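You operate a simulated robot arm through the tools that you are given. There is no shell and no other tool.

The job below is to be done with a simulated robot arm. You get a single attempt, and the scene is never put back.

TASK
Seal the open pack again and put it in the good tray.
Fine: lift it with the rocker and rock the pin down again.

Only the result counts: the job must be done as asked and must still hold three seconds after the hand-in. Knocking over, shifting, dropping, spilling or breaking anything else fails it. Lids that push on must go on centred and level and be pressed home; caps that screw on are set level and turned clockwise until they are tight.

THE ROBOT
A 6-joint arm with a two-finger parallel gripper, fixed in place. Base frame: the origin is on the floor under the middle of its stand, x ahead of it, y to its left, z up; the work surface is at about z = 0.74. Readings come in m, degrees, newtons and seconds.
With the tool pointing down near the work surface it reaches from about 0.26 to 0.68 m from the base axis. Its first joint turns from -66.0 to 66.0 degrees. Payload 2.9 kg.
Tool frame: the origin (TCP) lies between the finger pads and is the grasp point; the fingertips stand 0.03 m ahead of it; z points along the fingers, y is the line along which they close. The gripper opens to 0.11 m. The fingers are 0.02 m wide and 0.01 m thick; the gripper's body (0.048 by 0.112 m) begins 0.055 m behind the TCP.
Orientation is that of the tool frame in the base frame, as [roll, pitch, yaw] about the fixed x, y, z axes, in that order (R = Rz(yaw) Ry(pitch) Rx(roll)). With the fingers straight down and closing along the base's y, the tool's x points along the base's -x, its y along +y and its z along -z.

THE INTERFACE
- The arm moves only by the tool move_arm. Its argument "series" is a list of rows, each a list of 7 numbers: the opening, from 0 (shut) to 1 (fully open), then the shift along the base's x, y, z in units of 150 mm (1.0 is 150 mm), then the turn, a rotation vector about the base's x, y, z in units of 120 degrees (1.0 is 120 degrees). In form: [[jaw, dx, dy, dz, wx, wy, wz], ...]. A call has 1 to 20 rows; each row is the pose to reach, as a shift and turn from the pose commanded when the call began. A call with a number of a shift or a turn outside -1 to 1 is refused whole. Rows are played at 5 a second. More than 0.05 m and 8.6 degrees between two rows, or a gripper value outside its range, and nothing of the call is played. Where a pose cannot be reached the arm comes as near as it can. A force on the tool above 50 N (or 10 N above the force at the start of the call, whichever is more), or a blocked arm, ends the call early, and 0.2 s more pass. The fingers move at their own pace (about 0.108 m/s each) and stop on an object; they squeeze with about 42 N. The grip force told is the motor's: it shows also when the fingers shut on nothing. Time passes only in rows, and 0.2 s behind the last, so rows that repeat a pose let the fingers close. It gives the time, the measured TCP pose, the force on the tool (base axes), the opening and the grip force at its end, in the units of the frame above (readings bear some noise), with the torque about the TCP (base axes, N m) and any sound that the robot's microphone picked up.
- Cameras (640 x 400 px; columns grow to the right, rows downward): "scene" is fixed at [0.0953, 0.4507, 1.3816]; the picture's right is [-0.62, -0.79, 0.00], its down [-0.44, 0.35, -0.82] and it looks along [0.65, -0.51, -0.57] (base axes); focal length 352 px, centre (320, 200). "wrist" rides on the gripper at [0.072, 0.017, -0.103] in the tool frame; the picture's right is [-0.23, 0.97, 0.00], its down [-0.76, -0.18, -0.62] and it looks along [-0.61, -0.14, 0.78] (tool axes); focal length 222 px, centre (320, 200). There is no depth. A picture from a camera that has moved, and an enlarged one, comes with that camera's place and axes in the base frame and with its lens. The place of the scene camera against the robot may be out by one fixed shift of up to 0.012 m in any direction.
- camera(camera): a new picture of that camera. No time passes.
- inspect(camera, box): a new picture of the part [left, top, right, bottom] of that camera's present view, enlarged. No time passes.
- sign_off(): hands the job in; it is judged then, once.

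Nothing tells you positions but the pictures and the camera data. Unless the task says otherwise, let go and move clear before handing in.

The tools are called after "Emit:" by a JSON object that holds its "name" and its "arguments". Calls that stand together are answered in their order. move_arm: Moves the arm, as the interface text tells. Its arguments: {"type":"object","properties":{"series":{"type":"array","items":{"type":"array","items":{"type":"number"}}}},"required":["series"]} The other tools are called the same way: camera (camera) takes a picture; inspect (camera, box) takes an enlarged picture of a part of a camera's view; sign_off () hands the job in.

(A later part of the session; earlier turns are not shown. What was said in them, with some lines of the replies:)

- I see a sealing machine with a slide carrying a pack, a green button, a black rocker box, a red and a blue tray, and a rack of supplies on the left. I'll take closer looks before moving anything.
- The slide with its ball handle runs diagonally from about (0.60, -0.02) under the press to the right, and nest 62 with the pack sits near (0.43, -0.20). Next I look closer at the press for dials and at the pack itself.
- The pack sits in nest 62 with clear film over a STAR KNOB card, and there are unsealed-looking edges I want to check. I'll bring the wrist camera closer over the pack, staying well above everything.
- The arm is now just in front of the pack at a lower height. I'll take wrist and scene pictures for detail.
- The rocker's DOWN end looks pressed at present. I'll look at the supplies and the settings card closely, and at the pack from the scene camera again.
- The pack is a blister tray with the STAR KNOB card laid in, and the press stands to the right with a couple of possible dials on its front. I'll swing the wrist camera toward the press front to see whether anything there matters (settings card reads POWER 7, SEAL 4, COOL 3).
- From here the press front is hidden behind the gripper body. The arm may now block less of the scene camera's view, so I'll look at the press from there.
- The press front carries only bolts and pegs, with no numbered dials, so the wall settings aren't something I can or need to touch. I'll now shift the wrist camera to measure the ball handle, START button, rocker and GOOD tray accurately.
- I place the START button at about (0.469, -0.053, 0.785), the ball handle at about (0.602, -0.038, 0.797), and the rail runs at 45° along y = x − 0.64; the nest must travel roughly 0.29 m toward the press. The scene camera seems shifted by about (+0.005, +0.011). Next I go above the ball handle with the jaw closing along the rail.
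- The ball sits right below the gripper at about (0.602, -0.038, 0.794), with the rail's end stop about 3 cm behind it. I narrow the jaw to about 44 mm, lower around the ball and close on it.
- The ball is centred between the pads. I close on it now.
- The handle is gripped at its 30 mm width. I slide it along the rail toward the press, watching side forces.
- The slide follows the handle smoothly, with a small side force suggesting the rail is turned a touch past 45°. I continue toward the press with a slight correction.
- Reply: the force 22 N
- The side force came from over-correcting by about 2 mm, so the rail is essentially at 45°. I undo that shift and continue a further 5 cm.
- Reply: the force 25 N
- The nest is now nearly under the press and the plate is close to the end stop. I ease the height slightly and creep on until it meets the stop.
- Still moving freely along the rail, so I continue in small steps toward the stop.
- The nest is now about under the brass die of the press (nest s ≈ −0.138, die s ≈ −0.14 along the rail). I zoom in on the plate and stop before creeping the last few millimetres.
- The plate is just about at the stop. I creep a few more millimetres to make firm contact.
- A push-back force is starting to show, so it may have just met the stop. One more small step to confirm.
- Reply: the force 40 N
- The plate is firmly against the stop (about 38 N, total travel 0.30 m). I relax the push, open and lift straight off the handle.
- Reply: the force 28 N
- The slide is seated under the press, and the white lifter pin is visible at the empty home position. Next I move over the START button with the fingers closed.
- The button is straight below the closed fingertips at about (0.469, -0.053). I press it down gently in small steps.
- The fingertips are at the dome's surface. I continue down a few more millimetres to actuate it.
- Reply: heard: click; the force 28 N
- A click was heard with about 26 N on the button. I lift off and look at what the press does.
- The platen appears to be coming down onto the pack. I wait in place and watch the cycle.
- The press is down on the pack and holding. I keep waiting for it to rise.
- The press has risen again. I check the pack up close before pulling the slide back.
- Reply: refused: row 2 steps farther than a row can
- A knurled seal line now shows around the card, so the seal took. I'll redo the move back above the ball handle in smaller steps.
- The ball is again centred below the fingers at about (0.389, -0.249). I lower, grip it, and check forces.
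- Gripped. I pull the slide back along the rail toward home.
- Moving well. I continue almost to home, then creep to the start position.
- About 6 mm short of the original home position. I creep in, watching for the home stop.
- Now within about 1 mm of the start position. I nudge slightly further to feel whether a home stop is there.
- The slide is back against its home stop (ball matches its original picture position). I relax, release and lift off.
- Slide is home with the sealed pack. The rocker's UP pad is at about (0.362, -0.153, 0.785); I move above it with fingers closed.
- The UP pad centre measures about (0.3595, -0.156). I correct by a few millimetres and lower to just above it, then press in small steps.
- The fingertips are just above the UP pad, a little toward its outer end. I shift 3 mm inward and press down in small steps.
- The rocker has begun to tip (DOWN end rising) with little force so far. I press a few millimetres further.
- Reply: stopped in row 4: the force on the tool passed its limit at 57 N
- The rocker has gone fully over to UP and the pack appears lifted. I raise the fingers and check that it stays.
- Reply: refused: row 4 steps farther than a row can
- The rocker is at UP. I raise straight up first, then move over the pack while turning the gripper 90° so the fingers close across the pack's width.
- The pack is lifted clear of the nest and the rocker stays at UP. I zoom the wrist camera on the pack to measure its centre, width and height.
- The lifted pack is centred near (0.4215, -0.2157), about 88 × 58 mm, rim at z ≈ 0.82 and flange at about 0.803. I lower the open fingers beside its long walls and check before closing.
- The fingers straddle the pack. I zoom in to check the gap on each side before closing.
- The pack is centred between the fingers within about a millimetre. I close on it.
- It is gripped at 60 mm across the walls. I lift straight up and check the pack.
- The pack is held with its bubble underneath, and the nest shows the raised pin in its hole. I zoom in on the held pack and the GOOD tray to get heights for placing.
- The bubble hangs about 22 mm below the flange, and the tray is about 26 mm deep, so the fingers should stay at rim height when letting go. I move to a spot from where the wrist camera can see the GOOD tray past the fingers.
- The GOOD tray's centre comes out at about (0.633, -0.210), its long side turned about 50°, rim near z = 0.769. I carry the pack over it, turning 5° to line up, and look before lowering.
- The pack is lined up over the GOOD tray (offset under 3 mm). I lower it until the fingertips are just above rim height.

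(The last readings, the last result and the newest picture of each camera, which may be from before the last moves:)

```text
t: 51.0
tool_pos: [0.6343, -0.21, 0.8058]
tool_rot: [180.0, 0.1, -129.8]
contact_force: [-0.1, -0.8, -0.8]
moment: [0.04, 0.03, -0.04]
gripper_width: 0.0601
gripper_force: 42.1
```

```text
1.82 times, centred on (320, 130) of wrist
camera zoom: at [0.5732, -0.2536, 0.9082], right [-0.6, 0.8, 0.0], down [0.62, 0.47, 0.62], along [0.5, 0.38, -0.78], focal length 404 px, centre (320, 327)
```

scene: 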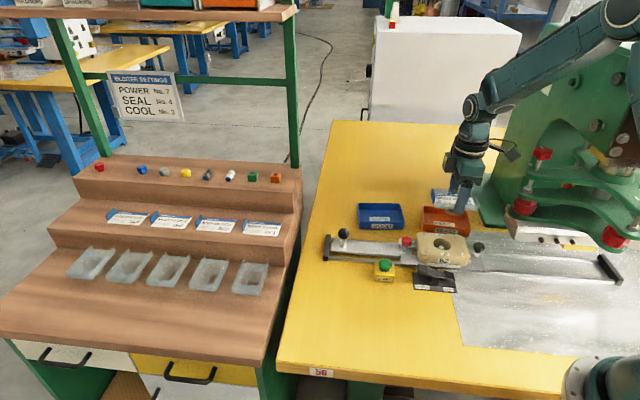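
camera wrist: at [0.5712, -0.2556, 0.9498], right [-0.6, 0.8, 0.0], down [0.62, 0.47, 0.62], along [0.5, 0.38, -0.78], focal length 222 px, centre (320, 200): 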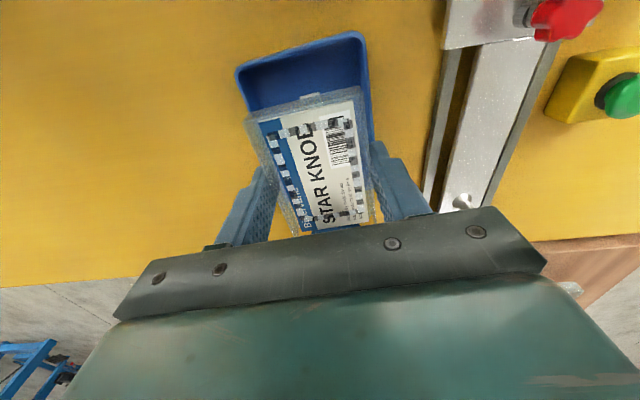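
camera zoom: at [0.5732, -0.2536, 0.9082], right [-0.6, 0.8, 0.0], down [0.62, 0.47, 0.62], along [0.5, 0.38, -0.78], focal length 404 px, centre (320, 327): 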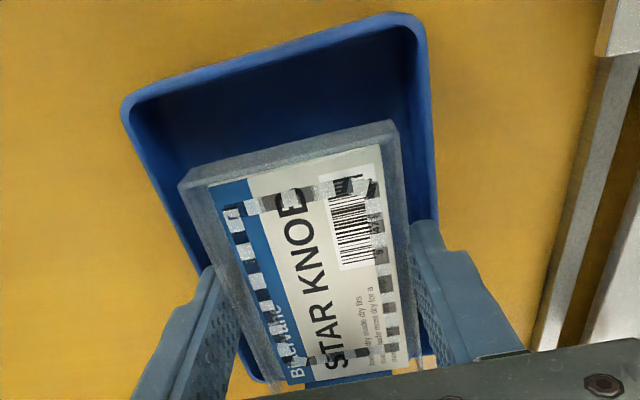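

The pack is centred in the tray with fingertips about 5 mm over the rim. I go 3 mm lower, open gently to let it drop the last few millimetres, and rise.

Emit:
{"name": "move_arm", "arguments": {"series": [[0.4, 0, 0, -0.012, 0, 0, 0], [0.4, 0, 0, -0.022, 0, 0, 0]]}}

Emit:
{"name": "move_arm", "arguments": {"series": [[0.6, 0, 0, 0, 0, 0, 0], [0.72, 0, 0, 0, 0, 0, 0], [0.72, 0, 0, 0, 0, 0, 0]]}}

Emit:
{"name": "inspect", "arguments": {"camera": "scene", "box": [335, 170, 435, 245]}}

Emit:
{"name": "inspect", "arguments": {"camera": "wrist", "box": [200, 20, 440, 240]}}

```text
t: 51.6
tool_pos: [0.634, -0.2085, 0.8014]
tool_rot: [-179.9, 0.1, -129.8]
contact_force: [0.2, -1.0, 0.1]
moment: [0.0, 0.01, -0.01]
gripper_width: 0.0606
gripper_force: 42.3
```

```text
t: 52.4
tool_pos: [0.6337, -0.2093, 0.8021]
tool_rot: [179.9, 0.2, -129.9]
contact_force: [0.3, -0.5, 0.1]
moment: [-0.01, 0.02, -0.01]
gripper_width: 0.0794
gripper_force: 0.1
```

```text
5.33 times, centred on (385, 208) of scene
camera zoom: at [0.0953, 0.4507, 1.3816], right [-0.62, -0.79, 0.0], down [-0.44, 0.35, -0.82], along [0.65, -0.51, -0.57], focal length 1875 px, centre (-27, 160)
```

zoom: 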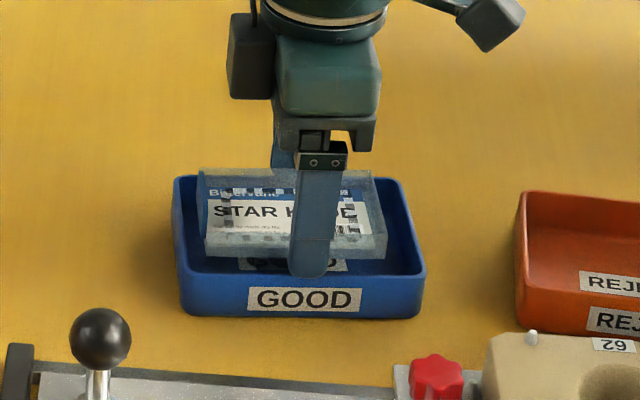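

```text
1.82 times, centred on (320, 130) of wrist
camera zoom: at [0.573, -0.2539, 0.9048], right [-0.6, 0.8, 0.0], down [0.62, 0.47, 0.62], along [0.5, 0.38, -0.78], focal length 404 px, centre (320, 327)
```

zoom: 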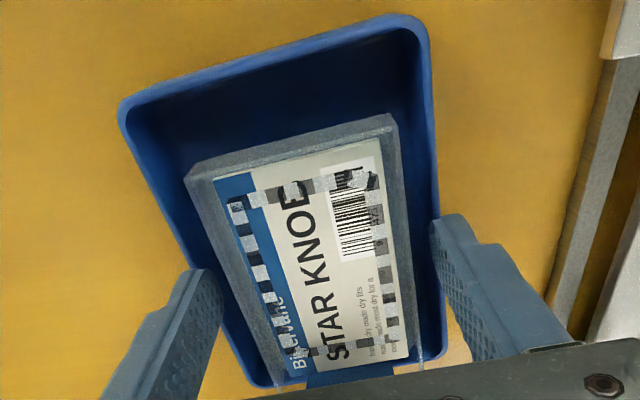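

The pack has settled flat in the GOOD tray, clear of the fingers. I rise straight up and check.

Emit:
{"name": "move_arm", "arguments": {"series": [[0.72, 0, 0, 0.1, 0, 0, 0], [0.72, 0, 0, 0.3, 0, 0, 0], [0.72, 0, 0, 0.55, 0, 0, 0], [0.72, 0, 0, 0.8, 0, 0, 0]]}}

Emit:
{"name": "inspect", "arguments": {"camera": "scene", "box": [335, 180, 485, 300]}}

```text
t: 53.4
tool_pos: [0.6339, -0.2075, 0.9227]
tool_rot: [179.9, 0.2, -130.0]
contact_force: [0.1, 1.1, -0.6]
moment: [0.01, 0.03, 0.0]
gripper_width: 0.0791
gripper_force: 0.0
```

```text
3.33 times, centred on (410, 240) of scene
camera zoom: at [0.0953, 0.4507, 1.3816], right [-0.62, -0.79, 0.0], down [-0.44, 0.35, -0.82], along [0.65, -0.51, -0.57], focal length 1172 px, centre (20, 67)
```

zoom: 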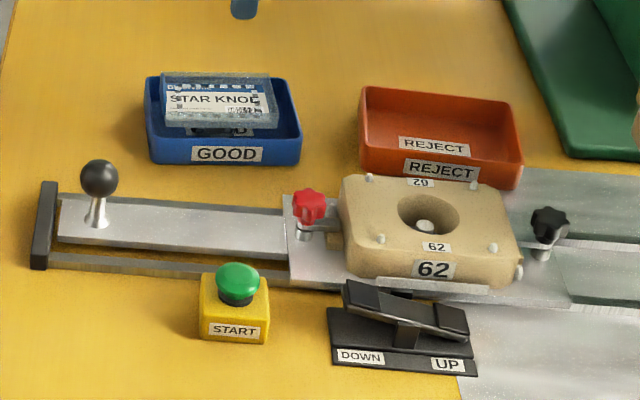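

The sealed pack rests in the GOOD tray and the nest is empty with the pin still up. Now I go to the rocker's DOWN pad near (0.403, -0.113) with closed fingers.

Emit:
{"name": "move_arm", "arguments": {"series": [[0.5, -0.25, 0.1, 0, 0, 0, 0], [0.2, -0.51, 0.21, 0, 0, 0, 0], [0, -0.77, 0.315, 0, 0, 0, 0]]}}

Emit:
{"name": "move_arm", "arguments": {"series": [[0, -0.25, 0.1, 0, 0, 0, 0], [0, -0.51, 0.21, 0, 0, 0, 0], [0, -0.77, 0.315, 0, 0, 0, 0], [0, -0.77, 0.315, -0.1, 0, 0, 0]]}}

Emit:
{"name": "camera", "arguments": {"camera": "wrist"}}

Emit:
{"name": "inspect", "arguments": {"camera": "wrist", "box": [240, 40, 440, 200]}}

Emit:
{"name": "inspect", "arguments": {"camera": "scene", "box": [395, 215, 485, 300]}}

```text
t: 54.2
tool_pos: [0.5179, -0.1618, 0.9235]
tool_rot: [180.0, 0.1, -129.9]
contact_force: [-1.6, -1.1, 0.4]
moment: [-0.01, -0.01, -0.02]
gripper_width: 0.0001
gripper_force: 37.6
```

```text
t: 55.2
tool_pos: [0.4021, -0.1156, 0.9072]
tool_rot: [179.9, 0.1, -129.8]
contact_force: [-1.1, 0.2, -0.2]
moment: [-0.02, 0.0, -0.01]
gripper_width: 0.0001
gripper_force: 37.7
```

```text
taken
camera wrist: at [0.3416, -0.1602, 1.0101], right [-0.6, 0.8, 0.0], down [0.63, 0.47, 0.62], along [0.5, 0.38, -0.78], focal length 222 px, centre (320, 200)
```

wrist: 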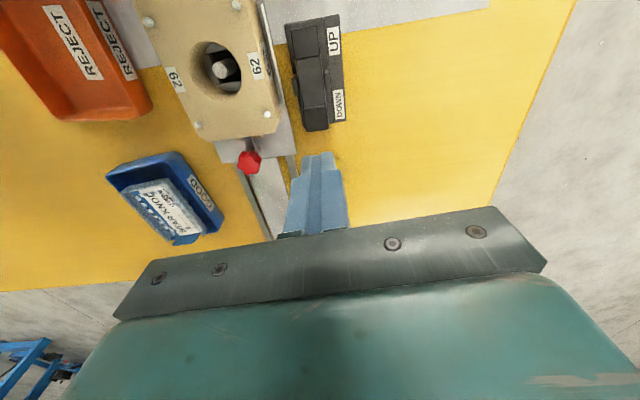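

```text
2.50 times, centred on (340, 120) of wrist
camera zoom: at [0.3416, -0.1602, 1.0101], right [-0.6, 0.8, 0.0], down [0.63, 0.47, 0.62], along [0.5, 0.38, -0.78], focal length 555 px, centre (270, 400)
```

zoom: 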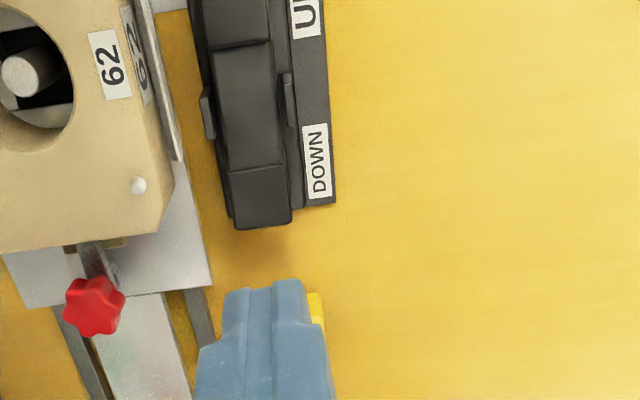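

```text
4.71 times, centred on (440, 258) of scene
camera zoom: at [0.0953, 0.4507, 1.3816], right [-0.62, -0.79, 0.0], down [-0.44, 0.35, -0.82], along [0.65, -0.51, -0.57], focal length 1654 px, centre (-245, -71)
```

zoom: 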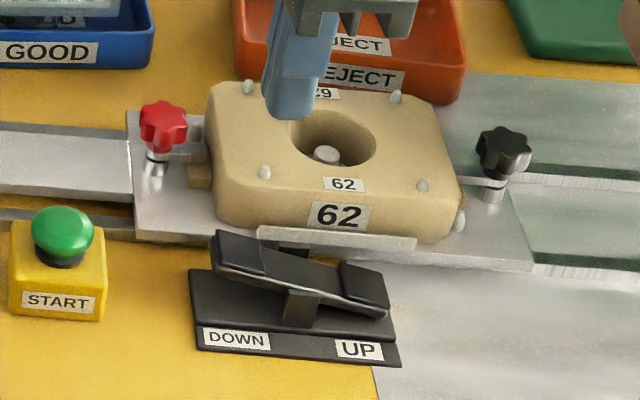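

The raised DOWN pad is at about (0.402, -0.119, 0.787). I lower the closed fingertips onto it and press it down in small steps.

Emit:
{"name": "move_arm", "arguments": {"series": [[0, -0.002, -0.018, -0.2, 0, 0, 0], [0, -0.002, -0.018, -0.4, 0, 0, 0], [0, -0.002, -0.018, -0.54, 0, 0, 0], [0, -0.002, -0.018, -0.58, 0, 0, 0], [0, -0.002, -0.018, -0.61, 0, 0, 0], [0, -0.002, -0.018, -0.64, 0, 0, 0], [0, -0.002, -0.018, -0.67, 0, 0, 0], [0, -0.002, -0.018, -0.695, 0, 0, 0]]}}

Emit:
{"name": "inspect", "arguments": {"camera": "scene", "box": [395, 215, 485, 300]}}

```text
t: 57.0
tool_pos: [0.4019, -0.1177, 0.8025]
tool_rot: [179.9, 0.1, -130.0]
contact_force: [0.7, 0.5, 0.1]
moment: [0.03, 0.04, -0.01]
gripper_width: 0.0
gripper_force: 38.5
```

```text
4.71 times, centred on (440, 258) of scene
camera zoom: at [0.0953, 0.4507, 1.3816], right [-0.62, -0.79, 0.0], down [-0.44, 0.35, -0.82], along [0.65, -0.51, -0.57], focal length 1654 px, centre (-245, -71)
```

zoom: 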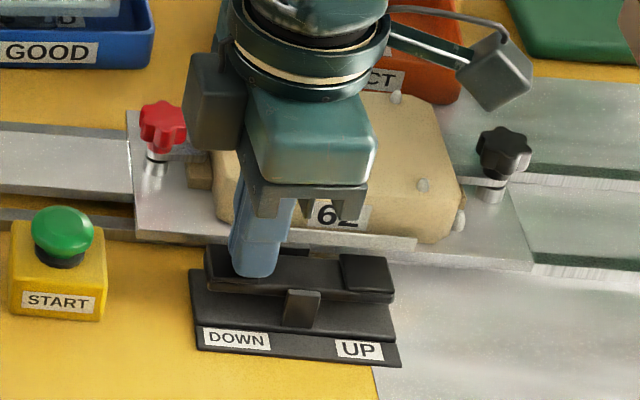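

The rocker is level halfway now, with little resistance. I press on until it goes fully down.

Emit:
{"name": "move_arm", "arguments": {"series": [[0, 0, 0, -0.018, 0, 0, 0], [0, 0, 0, -0.034, 0, 0, 0], [0, 0, 0, -0.048, 0, 0, 0], [0, 0, 0, -0.06, 0, 0, 0]]}}

Emit:
{"name": "inspect", "arguments": {"camera": "scene", "box": [395, 215, 485, 300]}}

```text
t: 58.0
tool_pos: [0.4029, -0.1184, 0.7968]
tool_rot: [-179.8, 0.2, -130.0]
contact_force: [0.2, 0.7, 3.9]
moment: [0.01, 0.03, -0.04]
gripper_width: 0.0
gripper_force: 38.3
stopped in row 4: the force on the tool passed its limit at 56 N (the readings are from after the stop); the commanded pose is now the measured one
```

```text
4.71 times, centred on (440, 258) of scene
camera zoom: at [0.0953, 0.4507, 1.3816], right [-0.62, -0.79, 0.0], down [-0.44, 0.35, -0.82], along [0.65, -0.51, -0.57], focal length 1654 px, centre (-245, -71)
```

zoom: 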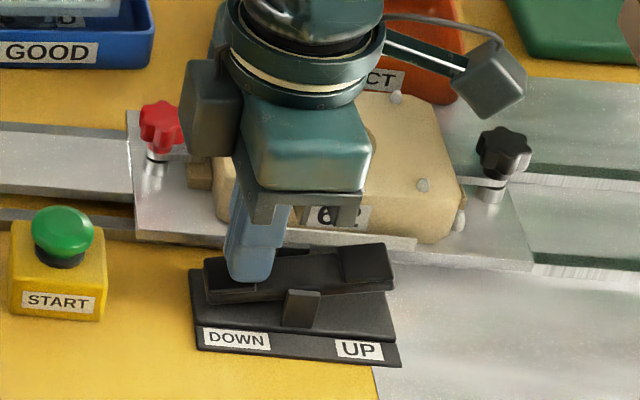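

The rocker has gone over to DOWN against its stop. I lift off straight up and check that it stays and the pin is down.

Emit:
{"name": "move_arm", "arguments": {"series": [[0, 0, 0, 0.1, 0, 0, 0], [0, 0, 0, 0.35, 0, 0, 0], [0, 0, 0, 0.65, 0, 0, 0], [0, 0, 0, 0.95, 0, 0, 0]]}}

Emit:
{"name": "move_arm", "arguments": {"series": [[0, -0.2, 0.15, 0.15, 0, 0, 0], [0, -0.4, 0.3, 0.3, 0, 0, 0]]}}

Emit:
{"name": "inspect", "arguments": {"camera": "scene", "box": [395, 215, 485, 300]}}

Emit:
{"name": "inspect", "arguments": {"camera": "scene", "box": [320, 190, 500, 302]}}

Emit:
{"name": "camera", "arguments": {"camera": "scene"}}

```text
t: 59.0
tool_pos: [0.4023, -0.1168, 0.9409]
tool_rot: [180.0, 0.1, -129.8]
contact_force: [0.1, -0.2, -0.4]
moment: [0.02, 0.0, 0.02]
gripper_width: 0.0
gripper_force: 37.1
```

```text
t: 59.6
tool_pos: [0.3424, -0.0727, 0.9868]
tool_rot: [-179.9, 0.2, -129.9]
contact_force: [-0.3, -0.2, -0.2]
moment: [0.0, -0.01, -0.01]
gripper_width: 0.0001
gripper_force: 38.2
```

```text
4.71 times, centred on (440, 258) of scene
camera zoom: at [0.0954, 0.4506, 1.3816], right [-0.62, -0.79, 0.0], down [-0.44, 0.35, -0.82], along [0.65, -0.51, -0.57], focal length 1654 px, centre (-245, -71)
```

zoom: 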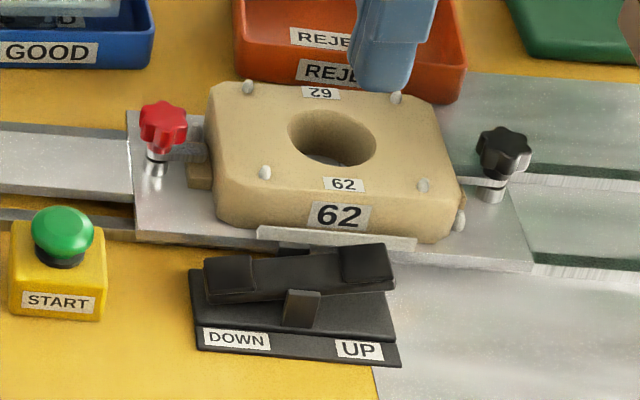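

```text
3.56 times, centred on (410, 246) of scene
camera zoom: at [0.0954, 0.4506, 1.3816], right [-0.62, -0.79, 0.0], down [-0.44, 0.35, -0.82], along [0.65, -0.51, -0.57], focal length 1250 px, centre (0, 36)
```

zoom: 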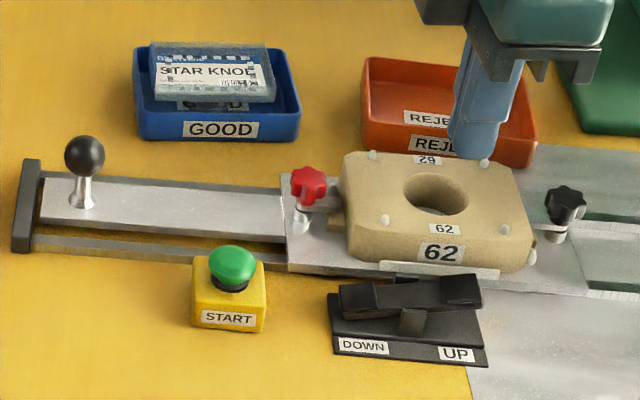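

```text
taken
```

scene: 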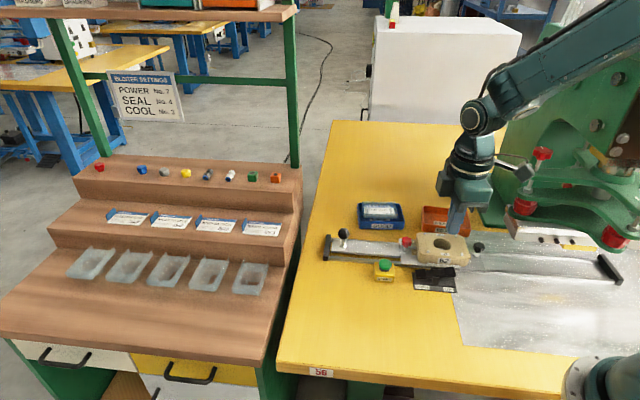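

The pin is down, the rocker sits at DOWN as at the start, and the slide is home. One last close look at the pack in the GOOD tray before handing in.

Emit:
{"name": "inspect", "arguments": {"camera": "scene", "box": [350, 195, 410, 235]}}

Emit:
{"name": "camera", "arguments": {"camera": "wrist"}}

```text
10.00 times, centred on (380, 215) of scene
camera zoom: at [0.0954, 0.4506, 1.3816], right [-0.62, -0.79, 0.0], down [-0.44, 0.35, -0.82], along [0.65, -0.51, -0.57], focal length 3515 px, centre (-280, 50)
```

zoom: 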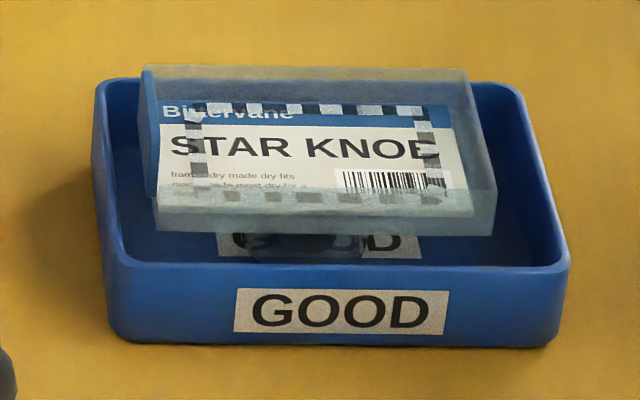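

```text
taken
camera wrist: at [0.2814, -0.117, 1.0886], right [-0.6, 0.8, 0.0], down [0.62, 0.47, 0.63], along [0.5, 0.38, -0.78], focal length 222 px, centre (320, 200)
```

wrist: 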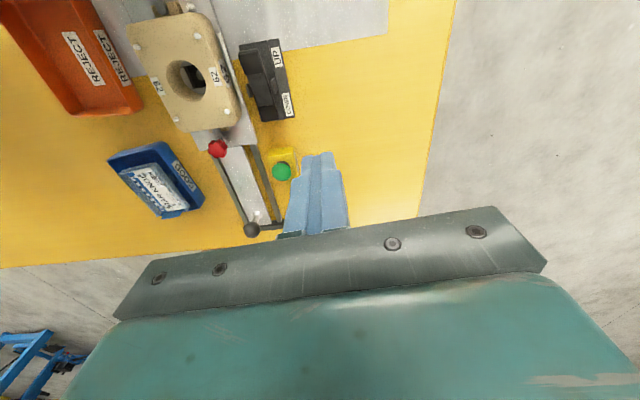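

The pack stands level on its bubble inside the GOOD tray with a full seal line on all four sides. The rocker is down, the slide is home and the arm is clear, so I hand the job in.

Emit:
{"name": "sign_off", "arguments": {}}

```text
The job is handed in.
```

The open STAR KNOB pack is sealed again and lies level in the GOOD tray. I've handed the job in, but no verdict came back.

- **Sealing:** I pushed the slide under the press until it met its stop and pressed START. After the press cycle, a seal line showed on all four sides of the card. I then pulled the slide back to its home stop.
- **Lifting:** I rocked the rocker to UP, and the pin lifted the pack clear of nest 62. I gripped the pack by its long walls, carried it over and let it drop the last centimetre or so into the tray.
- **Pin down:** I rocked the rocker back to DOWN. The last pictures show the pin down and the arm clear. The other trays and the supplies on the shelf look unmoved.

I didn't set the values on the wall card (POWER 7, SEAL 4, COOL 3), because I saw no numbered dials on the press. The pack was sealed at whatever settings the machine already had.
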